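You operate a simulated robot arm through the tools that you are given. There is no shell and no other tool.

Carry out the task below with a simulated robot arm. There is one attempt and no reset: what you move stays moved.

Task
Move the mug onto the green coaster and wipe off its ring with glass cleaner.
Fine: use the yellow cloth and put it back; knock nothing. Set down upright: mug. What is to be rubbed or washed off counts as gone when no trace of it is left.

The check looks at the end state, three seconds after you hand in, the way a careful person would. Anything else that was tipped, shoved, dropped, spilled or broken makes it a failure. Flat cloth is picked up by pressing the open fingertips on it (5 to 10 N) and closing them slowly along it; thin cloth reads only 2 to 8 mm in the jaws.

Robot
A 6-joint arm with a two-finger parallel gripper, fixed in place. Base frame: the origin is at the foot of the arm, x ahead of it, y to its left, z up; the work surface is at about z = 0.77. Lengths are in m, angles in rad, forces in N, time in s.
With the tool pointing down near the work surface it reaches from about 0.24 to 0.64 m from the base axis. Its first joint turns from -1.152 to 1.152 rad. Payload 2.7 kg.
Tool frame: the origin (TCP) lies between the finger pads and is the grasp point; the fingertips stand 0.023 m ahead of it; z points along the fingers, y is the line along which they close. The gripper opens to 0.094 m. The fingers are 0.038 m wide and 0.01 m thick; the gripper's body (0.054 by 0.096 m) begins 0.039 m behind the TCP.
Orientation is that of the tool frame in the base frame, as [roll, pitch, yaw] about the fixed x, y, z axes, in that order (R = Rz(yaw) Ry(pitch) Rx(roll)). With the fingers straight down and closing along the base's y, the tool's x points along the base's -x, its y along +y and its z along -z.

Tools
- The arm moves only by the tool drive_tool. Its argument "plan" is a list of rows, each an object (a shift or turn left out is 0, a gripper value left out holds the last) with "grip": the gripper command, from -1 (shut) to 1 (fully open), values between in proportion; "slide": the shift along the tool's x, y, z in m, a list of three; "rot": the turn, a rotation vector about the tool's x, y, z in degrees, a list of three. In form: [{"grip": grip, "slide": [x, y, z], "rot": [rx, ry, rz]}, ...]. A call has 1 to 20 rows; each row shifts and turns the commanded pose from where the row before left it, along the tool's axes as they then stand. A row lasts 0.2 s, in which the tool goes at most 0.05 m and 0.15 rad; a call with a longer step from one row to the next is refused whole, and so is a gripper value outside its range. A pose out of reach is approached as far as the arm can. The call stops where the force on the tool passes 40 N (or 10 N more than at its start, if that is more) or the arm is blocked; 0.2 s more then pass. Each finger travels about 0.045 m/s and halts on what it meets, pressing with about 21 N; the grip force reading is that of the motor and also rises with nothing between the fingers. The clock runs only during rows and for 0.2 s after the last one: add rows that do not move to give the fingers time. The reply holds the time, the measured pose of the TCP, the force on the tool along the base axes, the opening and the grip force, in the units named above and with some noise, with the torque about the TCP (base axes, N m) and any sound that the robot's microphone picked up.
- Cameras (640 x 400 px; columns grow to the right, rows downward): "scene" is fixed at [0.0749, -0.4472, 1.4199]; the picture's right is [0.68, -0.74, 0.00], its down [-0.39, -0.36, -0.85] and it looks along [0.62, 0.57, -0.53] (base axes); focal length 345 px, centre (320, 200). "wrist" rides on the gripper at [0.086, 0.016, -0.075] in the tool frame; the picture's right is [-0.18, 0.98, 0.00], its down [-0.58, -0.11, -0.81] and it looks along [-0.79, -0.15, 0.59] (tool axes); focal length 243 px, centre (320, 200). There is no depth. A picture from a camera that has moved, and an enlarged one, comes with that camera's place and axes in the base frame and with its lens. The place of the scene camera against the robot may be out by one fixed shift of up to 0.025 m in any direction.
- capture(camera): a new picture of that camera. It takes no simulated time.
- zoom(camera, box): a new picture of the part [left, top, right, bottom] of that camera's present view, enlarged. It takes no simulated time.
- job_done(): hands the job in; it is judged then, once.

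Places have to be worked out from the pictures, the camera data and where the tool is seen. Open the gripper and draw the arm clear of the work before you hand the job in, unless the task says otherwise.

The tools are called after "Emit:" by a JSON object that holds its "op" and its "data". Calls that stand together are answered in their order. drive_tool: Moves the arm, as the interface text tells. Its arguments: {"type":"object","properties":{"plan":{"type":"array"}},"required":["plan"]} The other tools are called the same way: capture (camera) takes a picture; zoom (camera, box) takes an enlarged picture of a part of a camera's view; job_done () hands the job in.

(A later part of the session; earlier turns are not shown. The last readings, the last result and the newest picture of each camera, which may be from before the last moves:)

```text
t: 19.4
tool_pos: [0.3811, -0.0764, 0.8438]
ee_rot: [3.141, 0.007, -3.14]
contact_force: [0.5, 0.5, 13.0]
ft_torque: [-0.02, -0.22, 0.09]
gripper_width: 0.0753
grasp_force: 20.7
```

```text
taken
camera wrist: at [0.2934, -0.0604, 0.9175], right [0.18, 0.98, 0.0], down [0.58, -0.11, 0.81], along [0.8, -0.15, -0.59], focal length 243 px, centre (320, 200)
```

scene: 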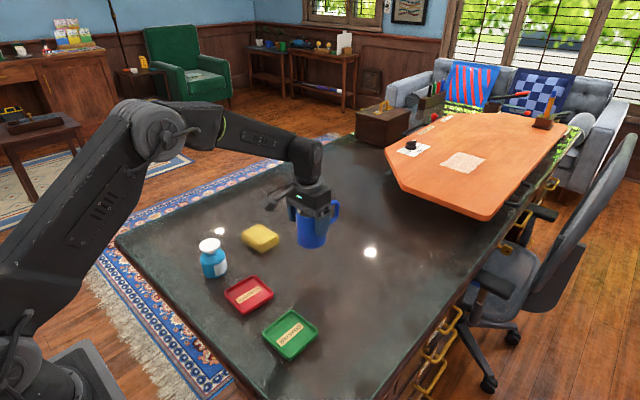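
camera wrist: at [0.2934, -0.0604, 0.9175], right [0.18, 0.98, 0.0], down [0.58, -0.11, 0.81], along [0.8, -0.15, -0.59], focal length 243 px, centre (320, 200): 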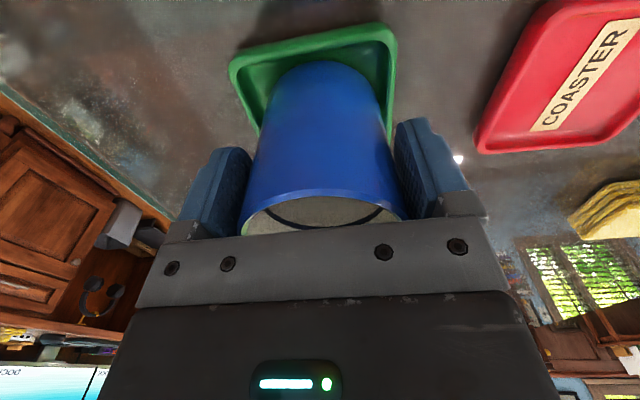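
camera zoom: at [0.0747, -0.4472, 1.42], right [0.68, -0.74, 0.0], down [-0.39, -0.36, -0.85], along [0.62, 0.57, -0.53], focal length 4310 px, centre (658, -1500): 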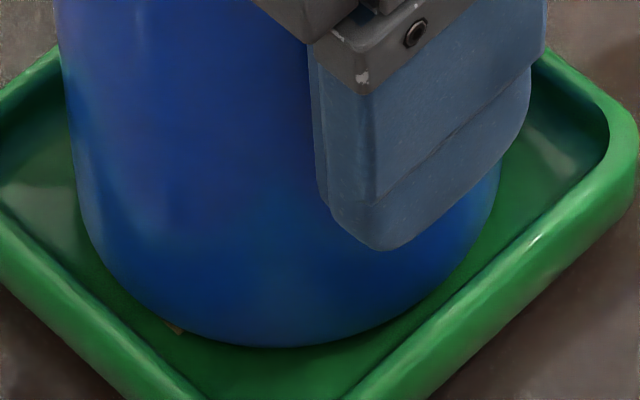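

The contact torque puts the contact centre about 8 mm towards +x of the mug's centre, so the mug is probably slightly too far in +x and riding the floor's edge there. I'll lift 4 mm, shift 1.5 mm back and set it down again.

Emit:
{"op": "drive_tool", "data": {"plan": [{"grip": -1, "slide": [0, 0, -0.003]}, {"grip": -1, "slide": [0, 0, -0.002]}, {"grip": -1, "slide": [0.0015, 0, 0]}, {"grip": -1}, {"grip": -1, "slide": [0, 0, 0.002]}, {"grip": -1, "slide": [0, 0, 0.001]}, {"grip": -1, "slide": [0, 0, 0.001]}, {"grip": -1}]}}

Emit:
{"op": "zoom", "data": {"camera": "wrist", "box": [235, 5, 400, 110]}}

Emit:
{"op": "zoom", "data": {"camera": "scene", "box": [255, 300, 325, 370]}}

```text
t: 21.2
tool_pos: [0.3775, -0.0765, 0.8436]
ee_rot: [-3.142, 0.003, -3.141]
contact_force: [0.1, -0.3, -2.5]
ft_torque: [0.03, 0.03, -0.01]
gripper_width: 0.0756
grasp_force: 20.9
```

```text
3.81 times, centred on (318, 58) of wrist
camera zoom: at [0.2915, -0.0601, 0.9181], right [0.18, 0.98, 0.0], down [0.58, -0.11, 0.81], along [0.79, -0.15, -0.59], focal length 924 px, centre (330, 743)
```

zoom: 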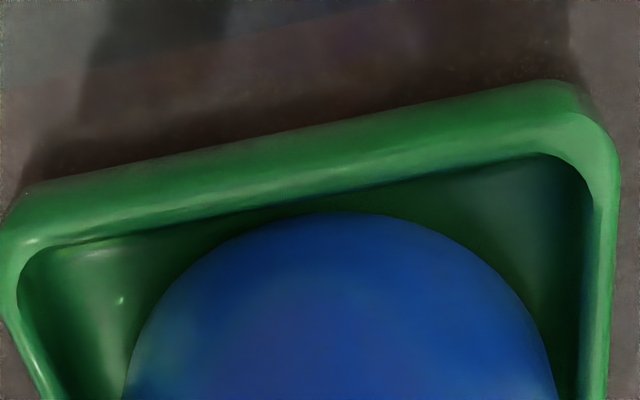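

```text
5.71 times, centred on (290, 335) of scene
camera zoom: at [0.0749, -0.4472, 1.4199], right [0.68, -0.74, 0.0], down [-0.39, -0.36, -0.85], along [0.62, 0.57, -0.53], focal length 1970 px, centre (491, -571)
```

zoom: 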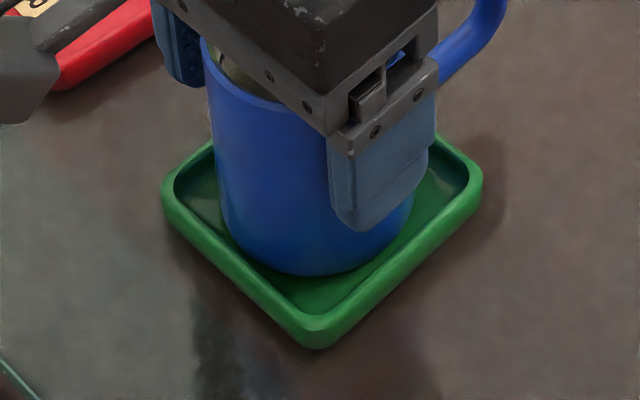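

It's still hanging free at that height. Continuing down in 1 mm steps.

Emit:
{"op": "drive_tool", "data": {"plan": [{"grip": -1, "slide": [0, 0, 0.001]}, {"grip": -1, "slide": [0, 0, 0.001]}, {"grip": -1}, {"grip": -1}]}}

Emit:
{"op": "zoom", "data": {"camera": "wrist", "box": [235, 5, 400, 110]}}

```text
t: 22.2
tool_pos: [0.3786, -0.0766, 0.8425]
ee_rot: [-3.141, 0.005, -3.141]
contact_force: [0.9, 0.4, 12.8]
ft_torque: [0.02, -0.29, 0.06]
gripper_width: 0.0757
grasp_force: 20.9
```

```text
3.81 times, centred on (318, 58) of wrist
camera zoom: at [0.2919, -0.0602, 0.9163], right [0.18, 0.98, 0.0], down [0.58, -0.11, 0.81], along [0.79, -0.15, -0.59], focal length 924 px, centre (330, 743)
```

zoom: 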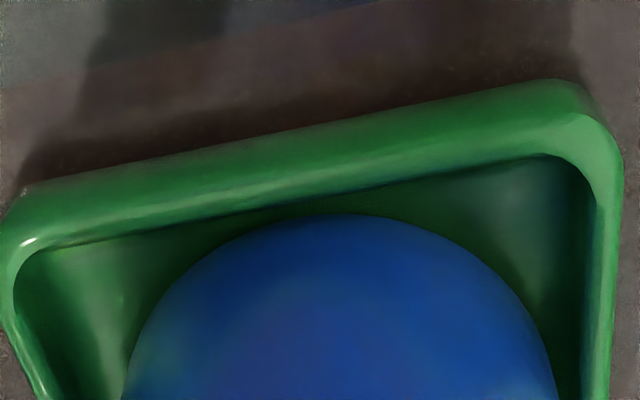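

The mug is seated again, 1.2 mm deeper than before and centred at about x = 0.390. I'll ease the pressure slightly and open the gripper slowly.

Emit:
{"op": "drive_tool", "data": {"plan": [{"grip": -1, "slide": [0, 0, -0.0007]}, {"grip": -1}, {"grip": 0.3}, {"grip": 0.6}, {"grip": 0.65}, {"grip": 0.7}, {"grip": 0.75}, {"grip": 0.85}, {"grip": 1}, {"grip": 1}, {"grip": 1}, {"grip": 1}]}}

Emit:
{"op": "zoom", "data": {"camera": "scene", "box": [255, 300, 325, 370]}}

Emit:
{"op": "capture", "data": {"camera": "wrist"}}

```text
t: 24.8
tool_pos: [0.3783, -0.0766, 0.8429]
ee_rot: [-3.141, 0.002, -3.141]
contact_force: [0.0, 0.5, 0.5]
ft_torque: [0.0, 0.0, 0.04]
gripper_width: 0.094
grasp_force: 0.0
```

```text
5.71 times, centred on (290, 335) of scene
camera zoom: at [0.0749, -0.4472, 1.4199], right [0.68, -0.74, 0.0], down [-0.39, -0.36, -0.85], along [0.62, 0.57, -0.53], focal length 1970 px, centre (491, -571)
```

zoom: 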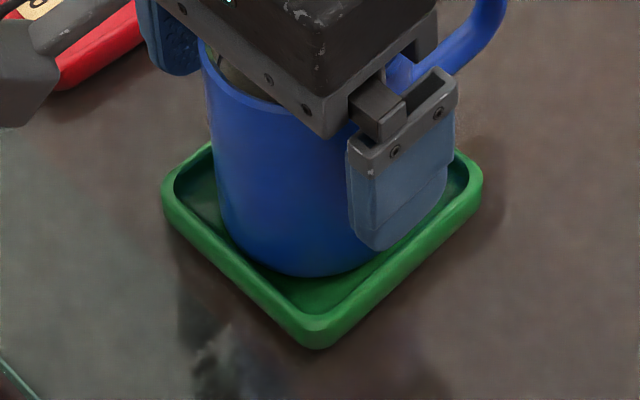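

```text
taken
camera wrist: at [0.2913, -0.06, 0.9167], right [0.18, 0.98, 0.0], down [0.58, -0.11, 0.81], along [0.79, -0.15, -0.59], focal length 243 px, centre (320, 200)
```

wrist: 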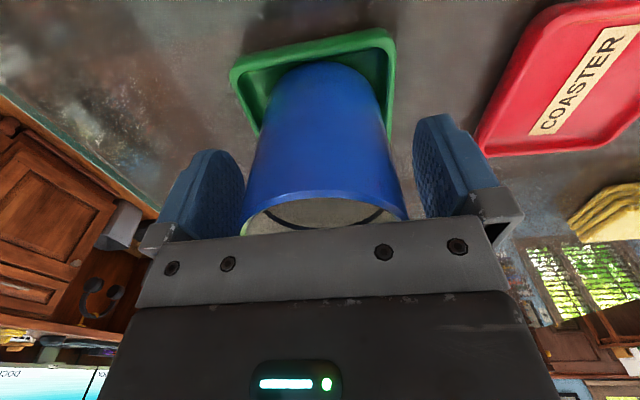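

The mug is released and looks upright. I'll raise the gripper straight up, clear of it, and inspect.

Emit:
{"op": "drive_tool", "data": {"plan": [{"grip": 1, "slide": [0, 0, -0.01]}, {"grip": 1, "slide": [0, 0, -0.02]}, {"grip": 1, "slide": [0, 0, -0.03]}, {"grip": 1, "slide": [0, 0, -0.04]}, {"grip": 1, "slide": [0, 0, -0.04]}, {"grip": 1, "slide": [0, 0, -0.03]}, {"grip": 1}]}}

Emit:
{"op": "zoom", "data": {"camera": "scene", "box": [240, 270, 340, 370]}}

Emit:
{"op": "capture", "data": {"camera": "wrist"}}

Emit:
{"op": "zoom", "data": {"camera": "scene", "box": [280, 245, 350, 295]}}

```text
t: 26.4
tool_pos: [0.3787, -0.0764, 1.0123]
ee_rot: [-3.14, 0.0, -3.141]
contact_force: [-0.9, 0.1, 0.0]
ft_torque: [0.0, -0.01, -0.01]
gripper_width: 0.0941
grasp_force: 0.1
```

```text
4.00 times, centred on (290, 320) of scene
camera zoom: at [0.0749, -0.4472, 1.4199], right [0.68, -0.74, 0.0], down [-0.39, -0.36, -0.85], along [0.62, 0.57, -0.53], focal length 1379 px, centre (440, -280)
```

zoom: 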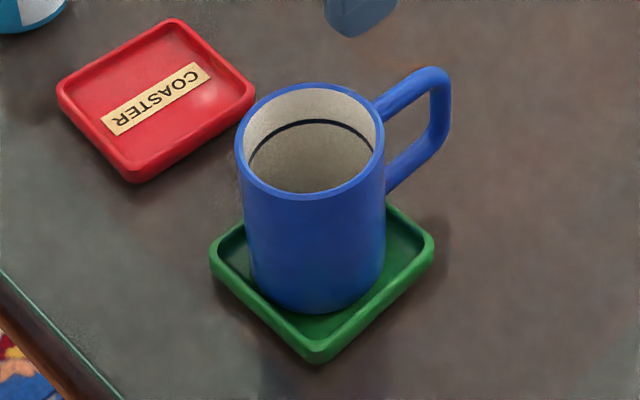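

```text
taken
camera wrist: at [0.2911, -0.06, 1.087], right [0.18, 0.98, 0.0], down [0.58, -0.11, 0.81], along [0.79, -0.15, -0.59], focal length 243 px, centre (320, 200)
```

wrist: 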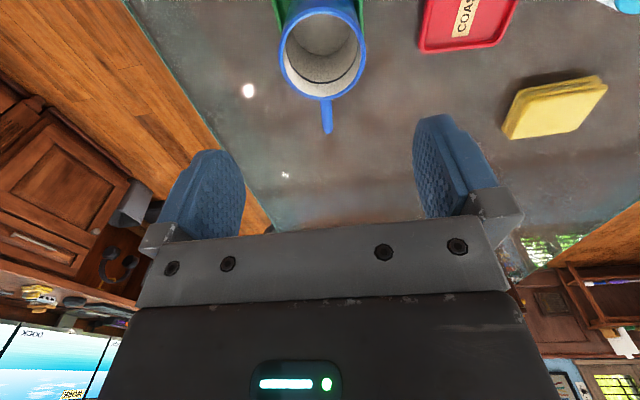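

```text
8.00 times, centred on (315, 270) of scene
camera zoom: at [0.0749, -0.4472, 1.4199], right [0.68, -0.74, 0.0], down [-0.39, -0.36, -0.85], along [0.62, 0.57, -0.53], focal length 2758 px, centre (360, -360)
```

zoom: 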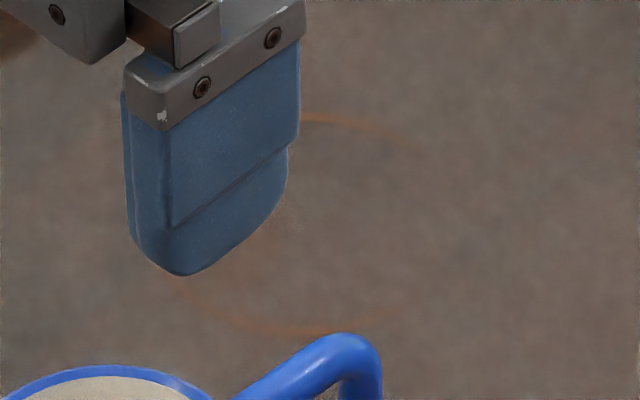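

The mug stands upright, settled inside the green coaster. Next I'll locate the ring precisely with the wrist camera.

Emit:
{"op": "zoom", "data": {"camera": "wrist", "box": [350, 80, 470, 155]}}

Emit:
{"op": "zoom", "data": {"camera": "wrist", "box": [250, 0, 410, 140]}}

```text
5.33 times, centred on (410, 118) of wrist
camera zoom: at [0.2911, -0.06, 1.087], right [0.18, 0.98, 0.0], down [0.58, -0.11, 0.81], along [0.79, -0.15, -0.59], focal length 1294 px, centre (-160, 640)
```

zoom: 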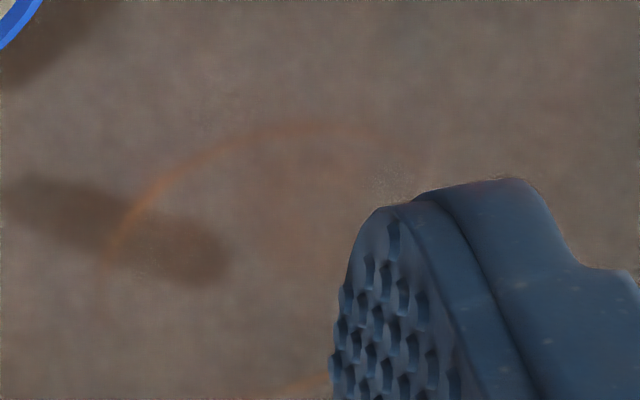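

```text
2.86 times, centred on (330, 70) of wrist
camera zoom: at [0.2911, -0.06, 1.087], right [0.18, 0.98, 0.0], down [0.58, -0.11, 0.81], along [0.79, -0.15, -0.59], focal length 693 px, centre (291, 571)
```

zoom: 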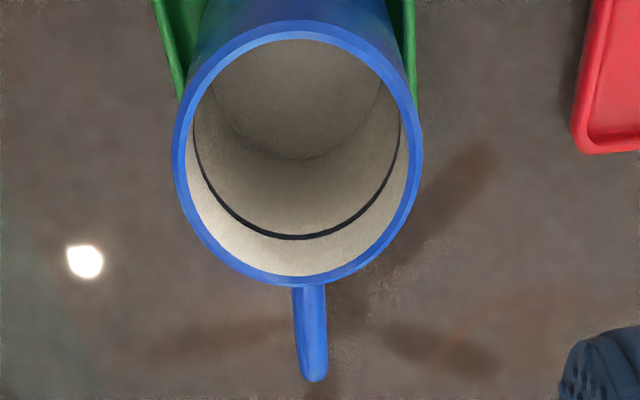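

The ring's centre is about (0.556, 0.022), with a radius near 0.05. Next I'll turn the wrist so its camera looks at the bottle from the -y side and I can read the label before using it.

Emit:
{"op": "drive_tool", "data": {"plan": [{"grip": 1, "slide": [0.00675, 0.0313, 0.0075]}, {"grip": 1, "slide": [0.00675, 0.0313, 0.0175]}, {"grip": 1, "slide": [0.00675, 0.0313, 0.0175]}, {"grip": 1, "slide": [0.00675, 0.0313, 0.0175]}, {"rot": [0, 0, -8.2]}, {"rot": [0, 0, -8.2]}, {"rot": [0, 0, -8.2]}, {"rot": [0, 0, -8.2]}, {"rot": [0, 0, -8.2]}, {"rot": [0, 0, -8.2]}, {"rot": [0, 0, -8.2]}, {"rot": [0, 0, -8.2]}, {"rot": [0, 0, -8.2]}, {"rot": [0, 0, -8.2]}, {"rot": [0, 0, -8.0]}, {"grip": 1}, {"grip": 1}]}}

Emit:
{"op": "capture", "data": {"camera": "wrist"}}

Emit:
{"op": "capture", "data": {"camera": "scene"}}

```text
t: 30.0
tool_pos: [0.3513, 0.0478, 0.9523]
ee_rot: [-3.14, 0.001, -1.57]
contact_force: [-0.4, 0.0, 0.4]
ft_torque: [0.04, 0.01, 0.0]
gripper_width: 0.0937
grasp_force: 0.0
```

```text
taken
camera wrist: at [0.3345, -0.038, 1.0268], right [-0.98, 0.18, 0.0], down [0.11, 0.58, 0.81], along [0.15, 0.79, -0.59], focal length 243 px, centre (320, 200)
```

wrist: 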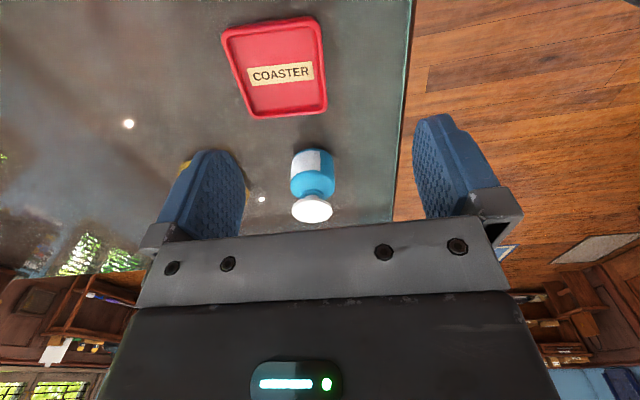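

```text
taken
```

scene: 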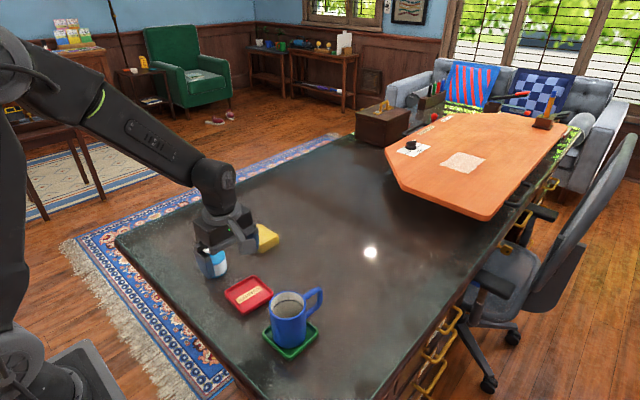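

Emit:
{"op": "zoom", "data": {"camera": "wrist", "box": [275, 140, 355, 230]}}

Emit:
{"op": "zoom", "data": {"camera": "wrist", "box": [288, 145, 340, 180]}}

```text
4.44 times, centred on (315, 185) of wrist
camera zoom: at [0.3345, -0.038, 1.0268], right [-0.98, 0.18, 0.0], down [0.11, 0.58, 0.81], along [0.15, 0.79, -0.59], focal length 1078 px, centre (342, 267)
```

zoom: 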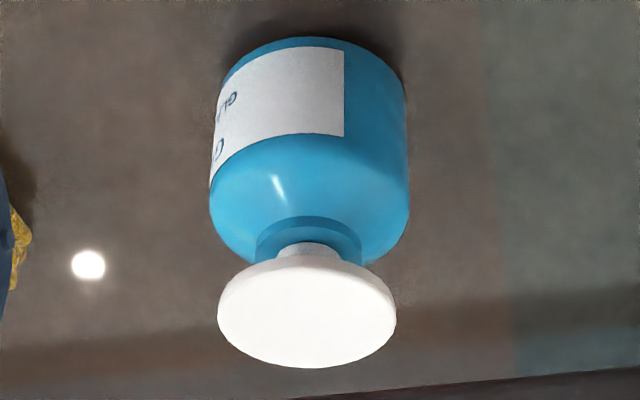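

```text
11.43 times, centred on (314, 162) of wrist
camera zoom: at [0.3345, -0.038, 1.0268], right [-0.98, 0.18, 0.0], down [0.11, 0.58, 0.81], along [0.15, 0.79, -0.59], focal length 2773 px, centre (389, 629)
```

zoom: 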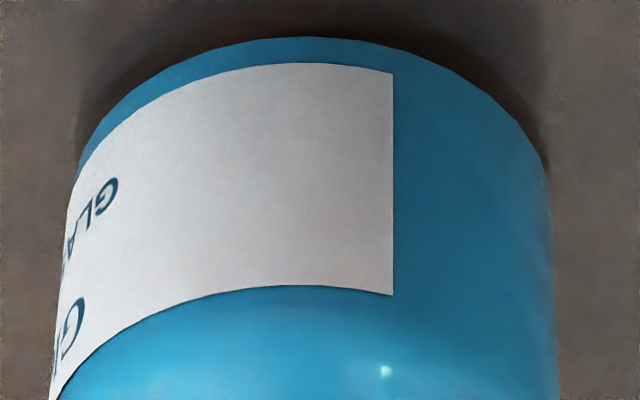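

The label starts "GLA...", so this is the glass cleaner. I'll swing further round to read the rest in case it gives instructions.

Emit:
{"op": "drive_tool", "data": {"plan": [{"grip": 1, "slide": [0.001, -0.0373, 0]}, {"grip": 1, "slide": [0.001, -0.0373, 0]}, {"grip": 1, "slide": [0.001, -0.0373, 0]}, {"grip": 1, "slide": [0.001, -0.0373, 0]}, {"rot": [0, 0, -8.2]}, {"rot": [0, 0, -8.2]}, {"rot": [0, 0, -8.2]}, {"rot": [0, 0, -8.2]}, {"rot": [0, 0, -8.2]}, {"rot": [0, 0, -4]}, {"grip": 1}, {"grip": 1}]}}

Emit:
{"op": "capture", "data": {"camera": "wrist"}}

```text
t: 32.6
tool_pos: [0.501, 0.0441, 0.9538]
ee_rot: [-3.14, -0.002, -0.785]
contact_force: [0.7, -0.3, 0.3]
ft_torque: [0.0, 0.03, -0.01]
gripper_width: 0.0939
grasp_force: 0.0
```

```text
taken
camera wrist: at [0.5497, -0.0282, 1.0269], right [-0.82, -0.57, 0.0], down [-0.34, 0.49, 0.81], along [-0.45, 0.67, -0.59], focal length 243 px, centre (320, 200)
```

wrist: 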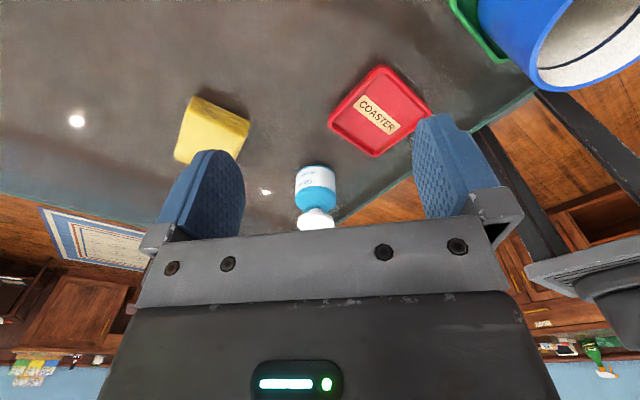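

Emit:
{"op": "zoom", "data": {"camera": "wrist", "box": [285, 155, 350, 195]}}

Emit:
{"op": "zoom", "data": {"camera": "wrist", "box": [160, 80, 260, 170]}}

Emit:
{"op": "zoom", "data": {"camera": "wrist", "box": [285, 160, 350, 235]}}

```text
9.85 times, centred on (318, 175) of wrist
camera zoom: at [0.5497, -0.0282, 1.0269], right [-0.82, -0.57, 0.0], down [-0.34, 0.49, 0.81], along [-0.45, 0.67, -0.59], focal length 2389 px, centre (345, 446)
```

zoom: 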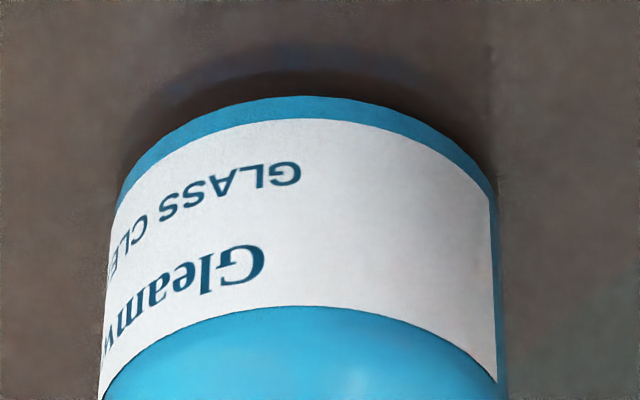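

```text
4.44 times, centred on (210, 125) of wrist
camera zoom: at [0.5497, -0.0282, 1.0269], right [-0.82, -0.57, 0.0], down [-0.34, 0.49, 0.81], along [-0.45, 0.67, -0.59], focal length 1078 px, centre (809, 533)
```

zoom: 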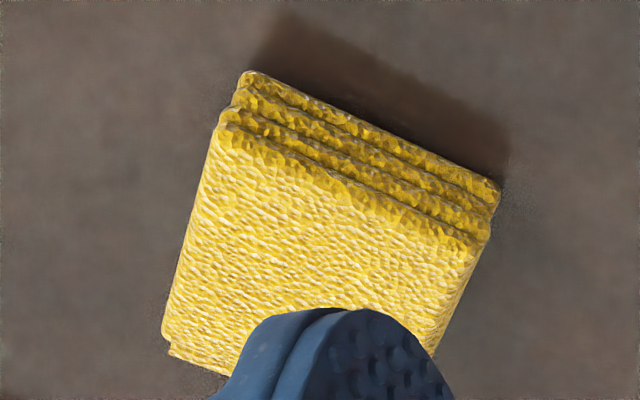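

```text
5.33 times, centred on (318, 198) of wrist
camera zoom: at [0.5497, -0.0282, 1.0269], right [-0.82, -0.57, 0.0], down [-0.34, 0.49, 0.81], along [-0.45, 0.67, -0.59], focal length 1294 px, centre (333, 213)
```

zoom: 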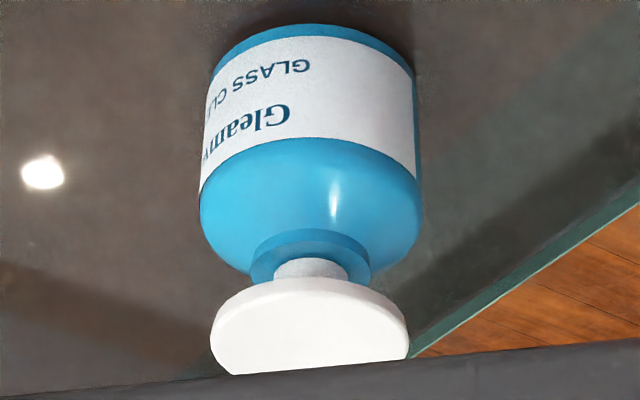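

The label reads "Gleamw… GLASS CLEANER", and the bottle has a push-down white disc on a stem, so the cloth gets pressed on the disc. The cloth is about 67 mm (x) by 88 mm (y) by 25 mm, centred near (0.547, 0.217). I'll turn the gripper so it closes along x with the camera on the +y side, away from the mug.

Emit:
{"op": "drive_tool", "data": {"plan": [{"grip": 1, "rot": [0, 0, 8.4]}, {"rot": [0, 0, 8.4]}, {"rot": [0, 0, 8.4]}, {"rot": [0, 0, 8.4]}, {"rot": [0, 0, 8.4]}, {"rot": [0, 0, 8.4]}, {"rot": [0, 0, 8.4]}, {"rot": [0, 0, 8.4]}, {"rot": [0, 0, 8.4]}, {"rot": [0, 0, 8.4]}, {"rot": [0, 0, 8.4]}, {"rot": [0, 0, 8.4]}, {"rot": [0, 0, 8.4]}, {"rot": [0, 0, 8.4]}, {"rot": [0, 0, 8.4]}, {"rot": [0, 0, 9e-05]}, {"grip": 1}]}}

Emit:
{"op": "drive_tool", "data": {"plan": [{"grip": 1, "rot": [0, 0, 8.4]}, {"rot": [0, 0, 8.4]}, {"rot": [0, 0, 8.4]}, {"rot": [0, 0, 8.4]}, {"rot": [0, 0, 8.4]}, {"rot": [0, 0, 8.4]}, {"rot": [0, 0, 8.4]}, {"rot": [0, 0, 8.4]}, {"rot": [0, 0, 8.4]}, {"rot": [0, 0, 8.4]}, {"rot": [0, 0, 8.4]}, {"rot": [0, 0, 6.6]}, {"grip": 1}, {"grip": 1}]}}

Emit:
{"op": "capture", "data": {"camera": "wrist"}}

Emit:
{"op": "capture", "data": {"camera": "scene"}}

```text
t: 36.2
tool_pos: [0.5006, 0.0456, 0.9532]
ee_rot: [3.141, 0.003, -2.985]
contact_force: [0.4, 0.0, -0.1]
ft_torque: [0.02, -0.03, 0.01]
gripper_width: 0.0939
grasp_force: 0.1
```

```text
t: 39.2
tool_pos: [0.4997, 0.0448, 0.9531]
ee_rot: [3.141, -0.001, 1.568]
contact_force: [0.2, 0.2, 0.4]
ft_torque: [-0.01, -0.01, 0.04]
gripper_width: 0.094
grasp_force: 0.2
```

```text
taken
camera wrist: at [0.516, 0.1313, 1.0271], right [0.98, -0.19, 0.0], down [-0.11, -0.58, 0.81], along [-0.15, -0.79, -0.59], focal length 243 px, centre (320, 200)
```

wrist: 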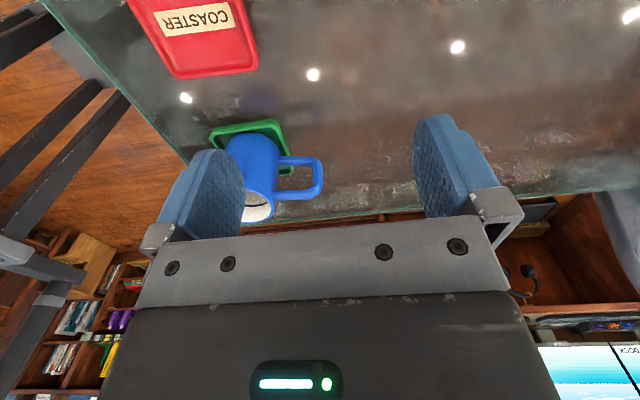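

```text
taken
```

scene: 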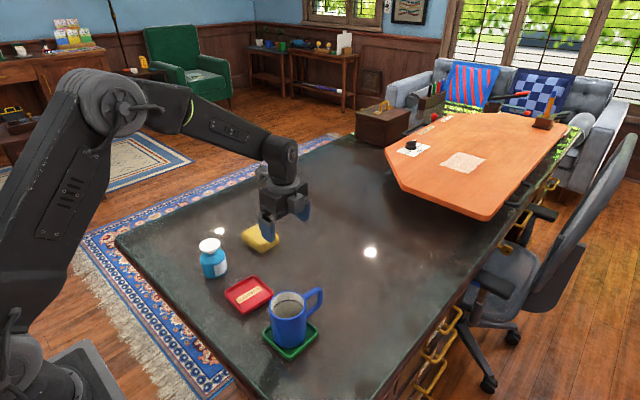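

I'll check the ring and the mug from this side while here.

Emit:
{"op": "zoom", "data": {"camera": "wrist", "box": [290, 0, 460, 110]}}

Emit:
{"op": "zoom", "data": {"camera": "wrist", "box": [190, 105, 330, 235]}}

```text
3.64 times, centred on (375, 55) of wrist
camera zoom: at [0.516, 0.1313, 1.0271], right [0.98, -0.19, 0.0], down [-0.11, -0.58, 0.81], along [-0.15, -0.79, -0.59], focal length 882 px, centre (120, 727)
```

zoom: 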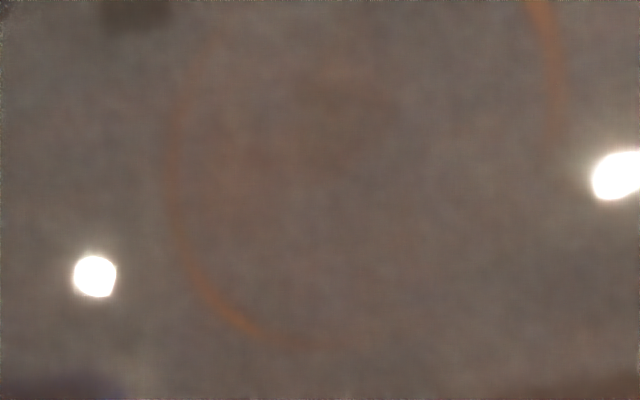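

```text
3.08 times, centred on (260, 170) of wrist
camera zoom: at [0.516, 0.1313, 1.0271], right [0.98, -0.19, 0.0], down [-0.11, -0.58, 0.81], along [-0.15, -0.79, -0.59], focal length 746 px, centre (505, 292)
```

zoom: 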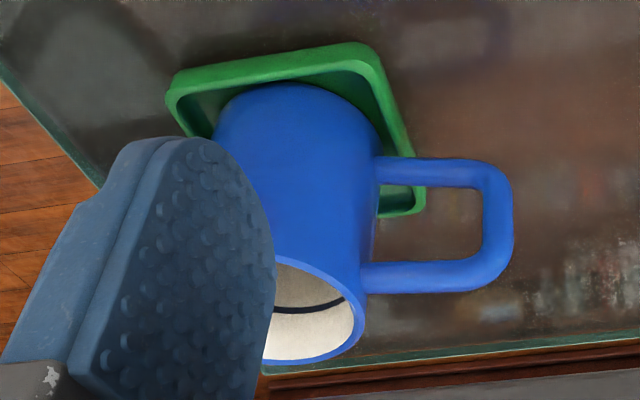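

The ring's centre is (0.560, 0.022), radius about 0.049. Next I'll move above the cloth and check the alignment.

Emit:
{"op": "drive_tool", "data": {"plan": [{"grip": 1, "slide": [0.0344, 0.0095, 0]}, {"grip": 1, "slide": [0.0344, 0.0095, 0.01]}, {"grip": 1, "slide": [0.0344, 0.0095, 0.015]}, {"grip": 1, "slide": [0.0344, 0.0095, 0.015]}, {"grip": 1, "slide": [0.0344, 0.0095, 0.013]}, {"grip": 1}, {"grip": 1}]}}

Emit:
{"op": "capture", "data": {"camera": "wrist"}}

Emit:
{"op": "zoom", "data": {"camera": "scene", "box": [210, 170, 320, 260]}}

```text
t: 40.8
tool_pos: [0.5474, 0.2162, 0.8996]
ee_rot: [3.139, 0.0, 1.572]
contact_force: [0.3, -0.5, 0.2]
ft_torque: [0.0, -0.04, 0.02]
gripper_width: 0.094
grasp_force: 0.1
```

```text
taken
camera wrist: at [0.5644, 0.3032, 0.9742], right [0.98, -0.18, 0.0], down [-0.11, -0.58, 0.81], along [-0.15, -0.79, -0.59], focal length 243 px, centre (320, 200)
```

wrist: 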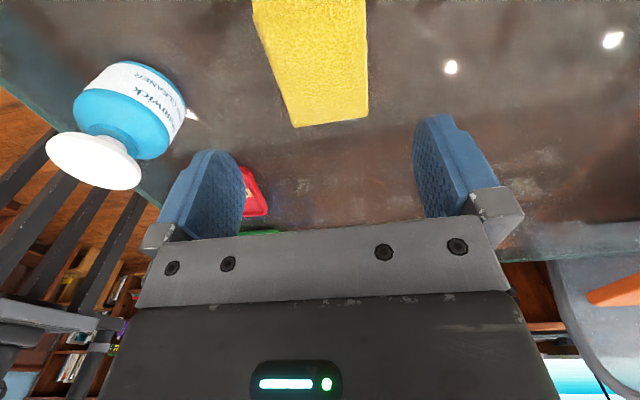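

```text
4.44 times, centred on (265, 215) of scene
camera zoom: at [0.0749, -0.4472, 1.4199], right [0.68, -0.74, 0.0], down [-0.39, -0.36, -0.85], along [0.62, 0.57, -0.53], focal length 1532 px, centre (564, 133)
```

zoom: 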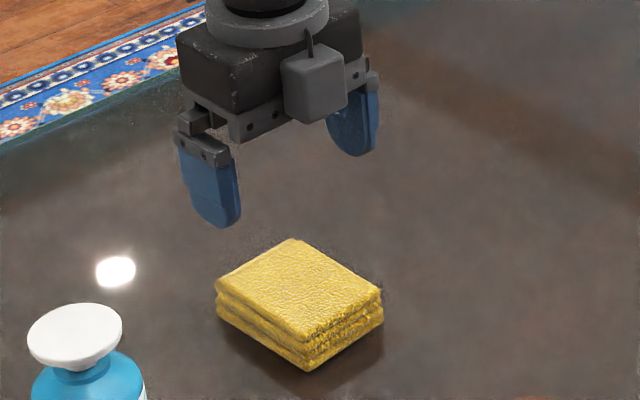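

A grey block shows on the gripper's -y side. I'll look closely at it, since it matters for clearance near the mug.

Emit:
{"op": "zoom", "data": {"camera": "scene", "box": [235, 160, 305, 230]}}

Emit:
{"op": "zoom", "data": {"camera": "wrist", "box": [220, 0, 400, 140]}}

```text
5.71 times, centred on (270, 195) of scene
camera zoom: at [0.0749, -0.4472, 1.4199], right [0.68, -0.74, 0.0], down [-0.39, -0.36, -0.85], along [0.62, 0.57, -0.53], focal length 1970 px, centre (606, 229)
```

zoom: 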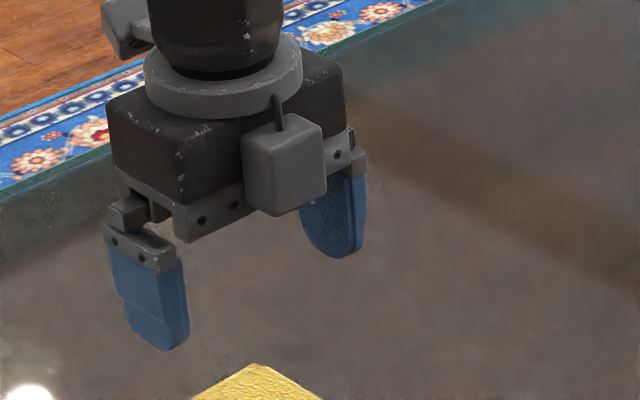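

```text
2.86 times, centred on (310, 70) of wrist
camera zoom: at [0.5644, 0.3032, 0.9742], right [0.98, -0.18, 0.0], down [-0.11, -0.58, 0.81], along [-0.15, -0.79, -0.59], focal length 693 px, centre (349, 571)
```

zoom: 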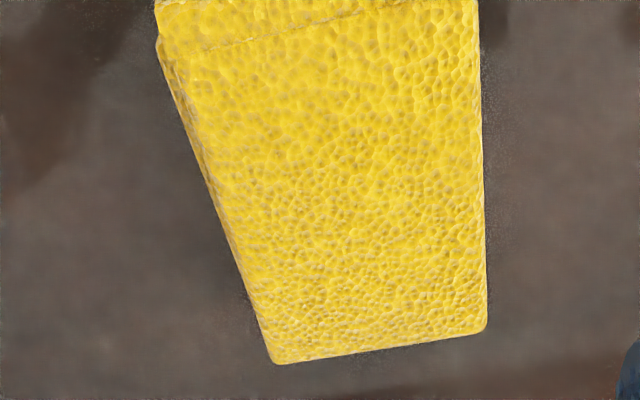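

The cloth spans x 0.516–0.582 and y 0.174–0.26, and the gripper is centred over it with about 13 mm clearance per side. I'll lower until the tips are about 6 mm above the table, then close slowly on its sides.

Emit:
{"op": "drive_tool", "data": {"plan": [{"grip": 1, "slide": [0, 0.001, 0.025]}, {"grip": 1, "slide": [0, 0, 0.025]}, {"grip": 1, "slide": [0, 0, 0.025]}, {"grip": 1, "slide": [0, 0, 0.015]}, {"grip": 1, "slide": [0, 0, 0.01]}, {"grip": 1}, {"grip": 1}]}}

Emit:
{"op": "capture", "data": {"camera": "wrist"}}

Emit:
{"op": "zoom", "data": {"camera": "scene", "box": [215, 190, 305, 260]}}

```text
t: 42.4
tool_pos: [0.5486, 0.2171, 0.7998]
ee_rot: [3.139, 0.001, 1.57]
contact_force: [0.2, 0.4, 0.0]
ft_torque: [0.03, 0.02, 0.0]
gripper_width: 0.0941
grasp_force: 0.0
```

```text
taken
camera wrist: at [0.565, 0.3032, 0.8742], right [0.98, -0.18, 0.0], down [-0.11, -0.58, 0.81], along [-0.15, -0.79, -0.59], focal length 243 px, centre (320, 200)
```

wrist: 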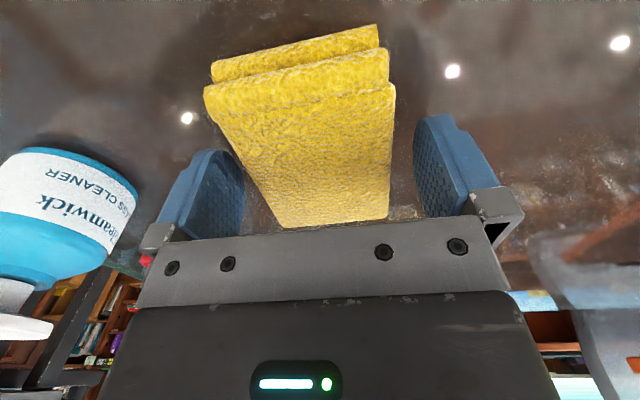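

```text
5.71 times, centred on (260, 225) of scene
camera zoom: at [0.0749, -0.4472, 1.4199], right [0.68, -0.74, 0.0], down [-0.39, -0.36, -0.85], along [0.62, 0.57, -0.53], focal length 1970 px, centre (663, 57)
```

zoom: 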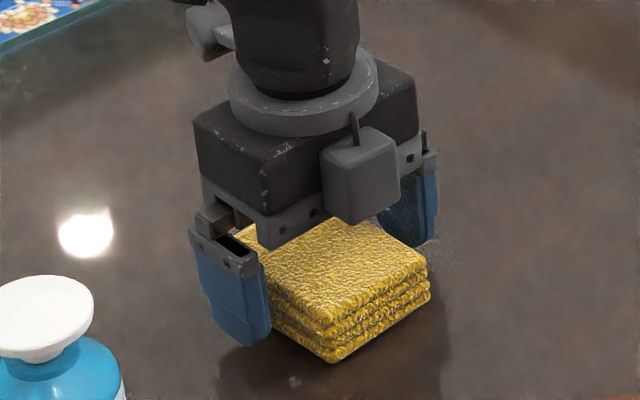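

The fingers straddle the cloth with no contact. I'll close slowly and watch width and grip force.

Emit:
{"op": "drive_tool", "data": {"plan": [{"grip": 0.8}, {"grip": 0.65}, {"grip": 0.5}, {"grip": 0.4}, {"grip": 0.35}, {"grip": 0.3}, {"grip": 0.25}, {"grip": 0.2}, {"grip": 0.2}, {"grip": 0.2}]}}

Emit:
{"op": "capture", "data": {"camera": "wrist"}}

Emit:
{"op": "zoom", "data": {"camera": "scene", "box": [215, 190, 305, 260]}}

```text
t: 44.6
tool_pos: [0.5492, 0.2169, 0.7993]
ee_rot: [3.14, 0.0, 1.571]
contact_force: [0.7, -0.7, 0.2]
ft_torque: [0.0, 0.06, 0.02]
gripper_width: 0.0596
grasp_force: 21.3
```

```text
taken
camera wrist: at [0.565, 0.3032, 0.8744], right [0.98, -0.18, 0.0], down [-0.11, -0.58, 0.81], along [-0.15, -0.79, -0.59], focal length 243 px, centre (320, 200)
```

wrist: 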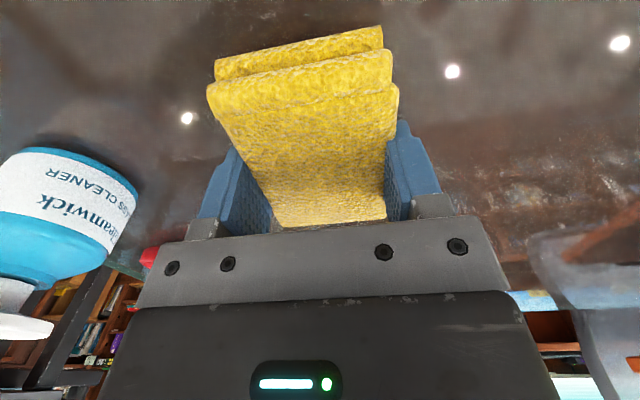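

```text
5.71 times, centred on (260, 225) of scene
camera zoom: at [0.0749, -0.4473, 1.4199], right [0.68, -0.74, 0.0], down [-0.39, -0.36, -0.85], along [0.62, 0.57, -0.53], focal length 1970 px, centre (663, 57)
```

zoom: 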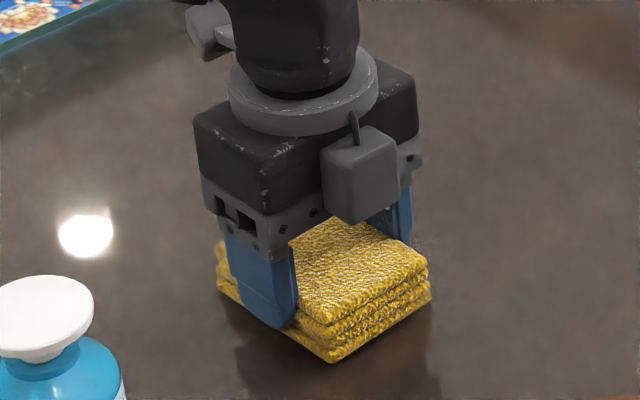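

The cloth is held firmly at 59.6 mm with 21 N and keeps its shape. I'll note the return pose, TCP about (0.549, 0.217, 0.7995), then lift.

Emit:
{"op": "drive_tool", "data": {"plan": [{"grip": -0.2}, {"grip": -1}, {"grip": -1}, {"grip": -1, "slide": [0, 0, -0.005]}, {"grip": -1, "slide": [0, 0, -0.015]}, {"grip": -1, "slide": [0, 0, -0.025]}, {"grip": -1, "slide": [0, 0, -0.035]}, {"grip": -1, "slide": [0, 0, -0.04]}, {"grip": -1, "slide": [0, 0, -0.03]}, {"grip": -1}, {"grip": -1}]}}

Emit:
{"op": "capture", "data": {"camera": "wrist"}}

Emit:
{"op": "capture", "data": {"camera": "scene"}}

Emit:
{"op": "zoom", "data": {"camera": "scene", "box": [215, 150, 305, 250]}}

```text
t: 47.0
tool_pos: [0.5506, 0.2168, 0.9497]
ee_rot: [3.141, -0.001, 1.572]
contact_force: [-0.2, -0.2, -0.9]
ft_torque: [0.02, -0.01, 0.01]
gripper_width: 0.0594
grasp_force: 21.0
```

```text
taken
camera wrist: at [0.5657, 0.3026, 1.0243], right [0.98, -0.18, 0.0], down [-0.11, -0.58, 0.81], along [-0.15, -0.79, -0.59], focal length 243 px, centre (320, 200)
```

wrist: 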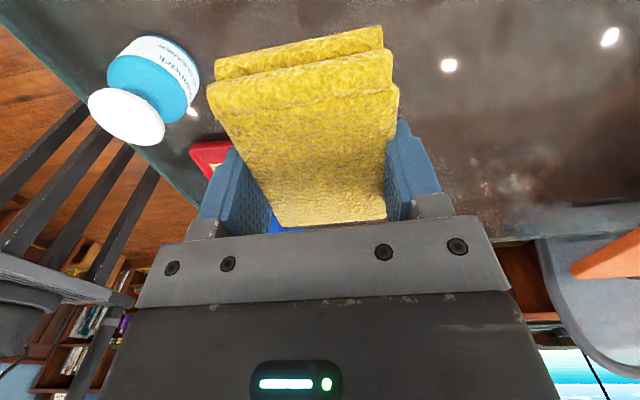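

```text
taken
```

scene: 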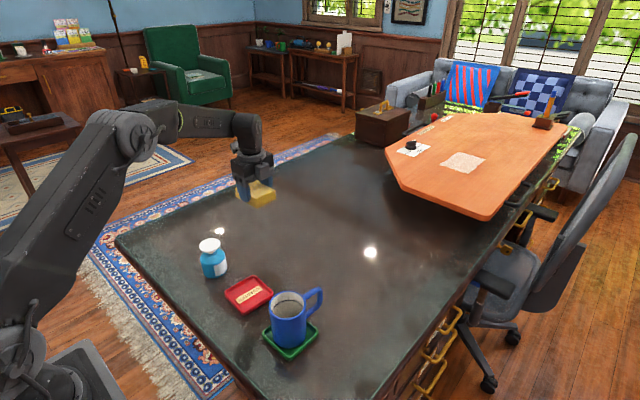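

```text
4.00 times, centred on (260, 200) of scene
camera zoom: at [0.0749, -0.4472, 1.4199], right [0.68, -0.74, 0.0], down [-0.39, -0.36, -0.85], along [0.62, 0.57, -0.53], focal length 1379 px, centre (560, 200)
```

zoom: 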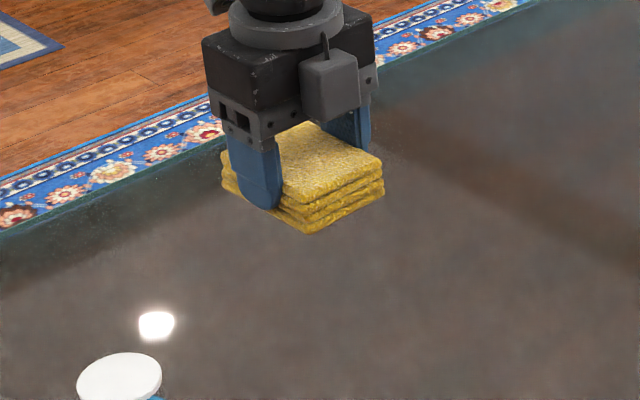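

The cloth comes up as one block. I'll refine the bottle's position from this view before moving over it.

Emit:
{"op": "zoom", "data": {"camera": "wrist", "box": [70, 25, 210, 155]}}

```text
3.08 times, centred on (140, 90) of wrist
camera zoom: at [0.5657, 0.3026, 1.0243], right [0.98, -0.18, 0.0], down [-0.11, -0.58, 0.81], along [-0.15, -0.79, -0.59], focal length 746 px, centre (874, 538)
```

zoom: 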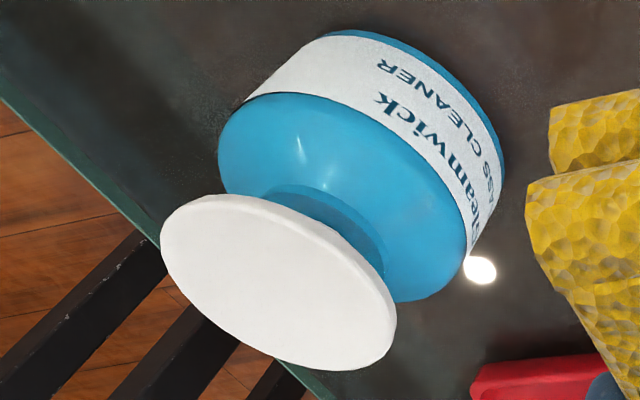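

The label now reads "Gleamwick GLASS CLEANER". The disc's centre is at (0.391, 0.215), with its top at z ≈ 0.858. I'll carry the cloth over it at a safe height.

Emit:
{"op": "drive_tool", "data": {"plan": [{"grip": -1, "slide": [0, -0.03, 0]}, {"grip": -1, "slide": [-0.0005, -0.04, 0]}, {"grip": -1, "slide": [-0.0005, -0.04, 0]}, {"grip": -1, "slide": [-0.0005, -0.035, 0]}, {"grip": -1, "slide": [0, -0.0135, 0]}, {"grip": -1, "slide": [0, 0, 0.015]}, {"grip": -1, "slide": [0, 0, 0.01]}, {"grip": -1}, {"grip": -1}]}}

Emit:
{"op": "capture", "data": {"camera": "wrist"}}

Emit:
{"op": "zoom", "data": {"camera": "scene", "box": [160, 190, 270, 290]}}

```text
t: 49.0
tool_pos: [0.3896, 0.215, 0.9232]
ee_rot: [3.14, 0.001, 1.571]
contact_force: [0.7, 0.8, -0.8]
ft_torque: [-0.03, -0.02, 0.03]
gripper_width: 0.0594
grasp_force: 20.8
```

```text
taken
camera wrist: at [0.4062, 0.3019, 0.9987], right [0.98, -0.18, 0.0], down [-0.11, -0.58, 0.81], along [-0.15, -0.79, -0.59], focal length 243 px, centre (320, 200)
```

wrist: 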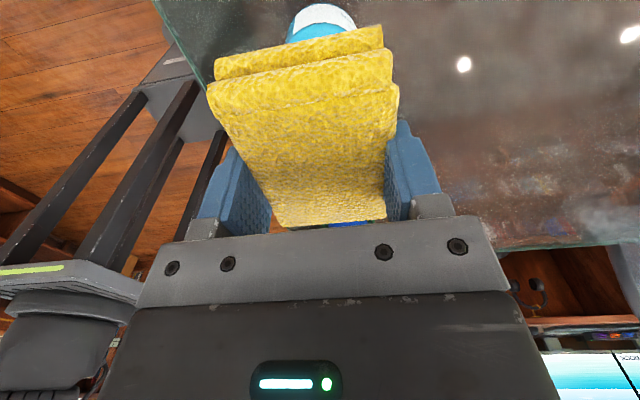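

```text
4.00 times, centred on (215, 240) of scene
camera zoom: at [0.0749, -0.4472, 1.4199], right [0.68, -0.74, 0.0], down [-0.39, -0.36, -0.85], along [0.62, 0.57, -0.53], focal length 1379 px, centre (740, 40)
```

zoom: 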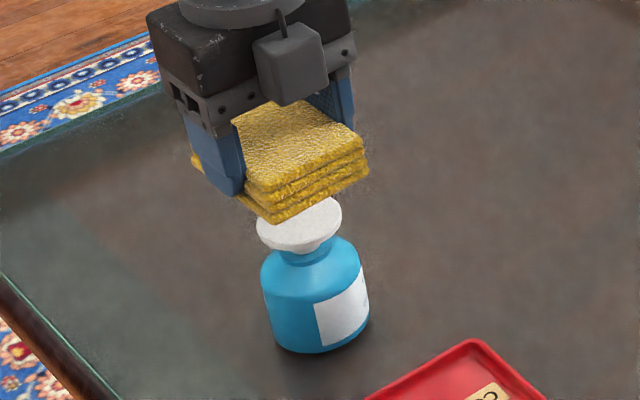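

The cloth is about 35 mm above the disc and lined up over it. I'll lower to just above the disc and check once more.

Emit:
{"op": "drive_tool", "data": {"plan": [{"grip": -1, "slide": [0, 0.001, 0.01]}, {"grip": -1, "slide": [0, 0, 0.01]}, {"grip": -1, "slide": [0, 0, 0.006]}, {"grip": -1}, {"grip": -1}]}}

Emit:
{"op": "zoom", "data": {"camera": "scene", "box": [170, 205, 260, 285]}}

Emit:
{"op": "capture", "data": {"camera": "wrist"}}

```text
t: 50.2
tool_pos: [0.3915, 0.2142, 0.8989]
ee_rot: [3.14, 0.0, 1.571]
contact_force: [0.3, 0.0, -0.9]
ft_torque: [-0.01, -0.03, 0.0]
gripper_width: 0.0594
grasp_force: 21.3
```

```text
5.00 times, centred on (215, 245) of scene
camera zoom: at [0.0749, -0.4472, 1.4199], right [0.68, -0.74, 0.0], down [-0.39, -0.36, -0.85], along [0.62, 0.57, -0.53], focal length 1724 px, centre (845, -25)
```

zoom: 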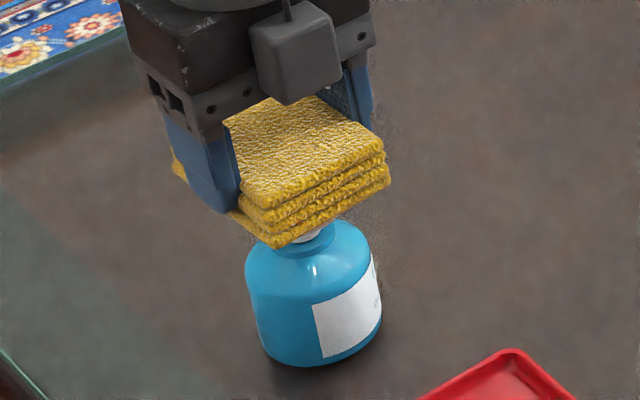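

```text
taken
camera wrist: at [0.4073, 0.3018, 0.9725], right [0.98, -0.18, 0.0], down [-0.11, -0.58, 0.81], along [-0.15, -0.79, -0.59], focal length 243 px, centre (320, 200)
```

wrist: 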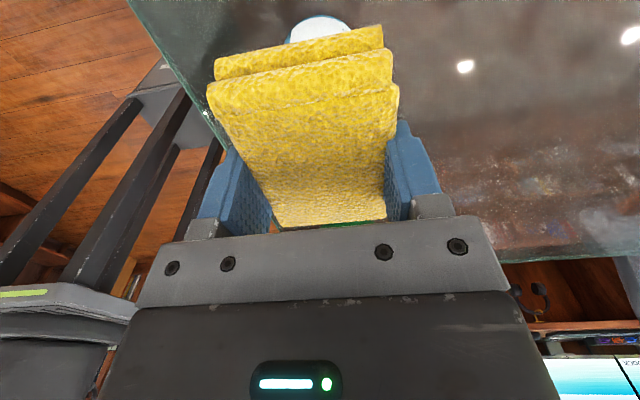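

The cloth's underside is about 1 cm above the disc and centred on it. I'll lower gently in small steps until contact and press the pump.

Emit:
{"op": "drive_tool", "data": {"plan": [{"grip": -1, "slide": [0, 0, 0.003]}, {"grip": -1, "slide": [0, 0, 0.003]}, {"grip": -1, "slide": [0, 0, 0.002]}, {"grip": -1, "slide": [0, 0, 0.002]}, {"grip": -1}]}}

Emit:
{"op": "zoom", "data": {"camera": "scene", "box": [170, 205, 260, 285]}}

```text
t: 51.4
tool_pos: [0.3919, 0.2149, 0.8888]
ee_rot: [3.14, 0.0, 1.571]
contact_force: [-0.1, -0.5, -0.1]
ft_torque: [0.01, 0.01, -0.02]
gripper_width: 0.0596
grasp_force: 21.2
```

```text
5.00 times, centred on (215, 245) of scene
camera zoom: at [0.0749, -0.4472, 1.4199], right [0.68, -0.74, 0.0], down [-0.39, -0.36, -0.85], along [0.62, 0.57, -0.53], focal length 1724 px, centre (845, -25)
```

zoom: 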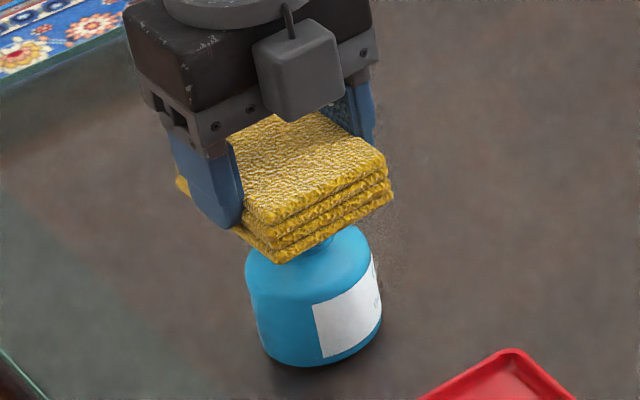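

First light contact, about 0.8 N. I'll press on in 1–1.5 mm steps.

Emit:
{"op": "drive_tool", "data": {"plan": [{"grip": -1, "slide": [0, 0, 0.0015]}, {"grip": -1, "slide": [0, 0, 0.0015]}, {"grip": -1, "slide": [0, 0, 0.001]}, {"grip": -1}]}}

```text
t: 52.4
tool_pos: [0.3911, 0.2148, 0.8844]
ee_rot: [3.139, -0.002, 1.57]
contact_force: [0.4, 0.6, 1.8]
ft_torque: [0.03, 0.02, 0.02]
gripper_width: 0.0593
grasp_force: 20.9
```

Net force is about 2.7 N after 4 mm, so the pump spring is giving. I'll keep pressing.

Emit:
{"op": "drive_tool", "data": {"plan": [{"grip": -1, "slide": [0, 0, 0.0015]}, {"grip": -1, "slide": [0, 0, 0.0015]}, {"grip": -1, "slide": [0, 0, 0.001]}, {"grip": -1}]}}

Emit:
{"op": "zoom", "data": {"camera": "scene", "box": [170, 205, 260, 285]}}

```text
t: 53.4
tool_pos: [0.3918, 0.2143, 0.8805]
ee_rot: [3.14, -0.002, 1.571]
contact_force: [1.3, 0.6, 2.1]
ft_torque: [0.02, 0.01, 0.0]
gripper_width: 0.0595
grasp_force: 21.4
```

```text
5.00 times, centred on (215, 245) of scene
camera zoom: at [0.0749, -0.4472, 1.4199], right [0.68, -0.74, 0.0], down [-0.39, -0.36, -0.85], along [0.62, 0.57, -0.53], focal length 1724 px, centre (845, -25)
```

zoom: 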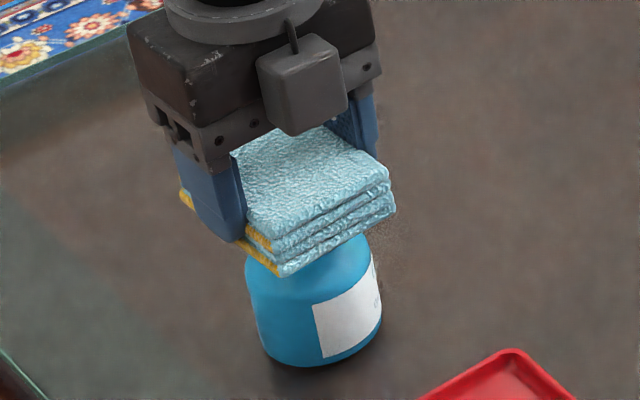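

The cloth has changed to pale blue: the pump wetted it with cleaner. I'll lift straight off the bottle now and check for drips and the bottle's state.

Emit:
{"op": "drive_tool", "data": {"plan": [{"grip": -1, "slide": [0, 0, -0.003]}, {"grip": -1, "slide": [0, 0, -0.005]}, {"grip": -1, "slide": [0, 0, -0.01]}, {"grip": -1, "slide": [0, 0, -0.02]}, {"grip": -1, "slide": [0, 0, -0.03]}, {"grip": -1}, {"grip": -1}]}}

Emit:
{"op": "zoom", "data": {"camera": "scene", "box": [160, 180, 270, 290]}}

Emit:
{"op": "capture", "data": {"camera": "wrist"}}

```text
t: 55.0
tool_pos: [0.3904, 0.2141, 0.9486]
ee_rot: [3.141, 0.001, 1.57]
contact_force: [0.8, -0.6, -0.5]
ft_torque: [0.02, 0.01, 0.01]
gripper_width: 0.0595
grasp_force: 20.9
```

```text
3.64 times, centred on (215, 235) of scene
camera zoom: at [0.0749, -0.4472, 1.4199], right [0.68, -0.74, 0.0], down [-0.39, -0.36, -0.85], along [0.62, 0.57, -0.53], focal length 1254 px, centre (702, 73)
```

zoom: 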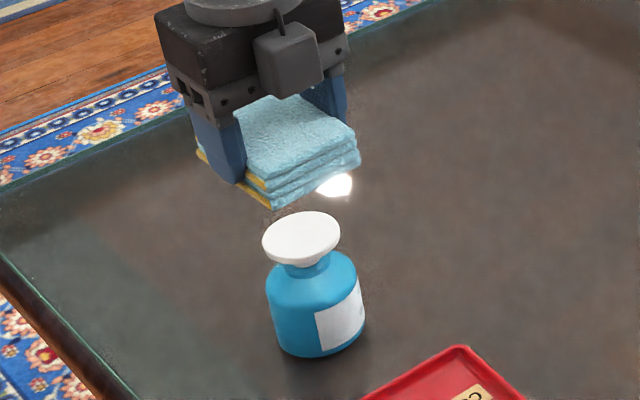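

```text
taken
camera wrist: at [0.407, 0.3011, 1.0233], right [0.98, -0.18, 0.0], down [-0.11, -0.58, 0.81], along [-0.15, -0.79, -0.59], focal length 243 px, centre (320, 200)
```

wrist: 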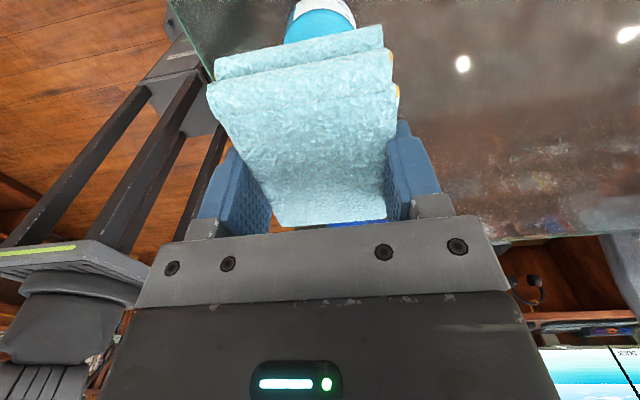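

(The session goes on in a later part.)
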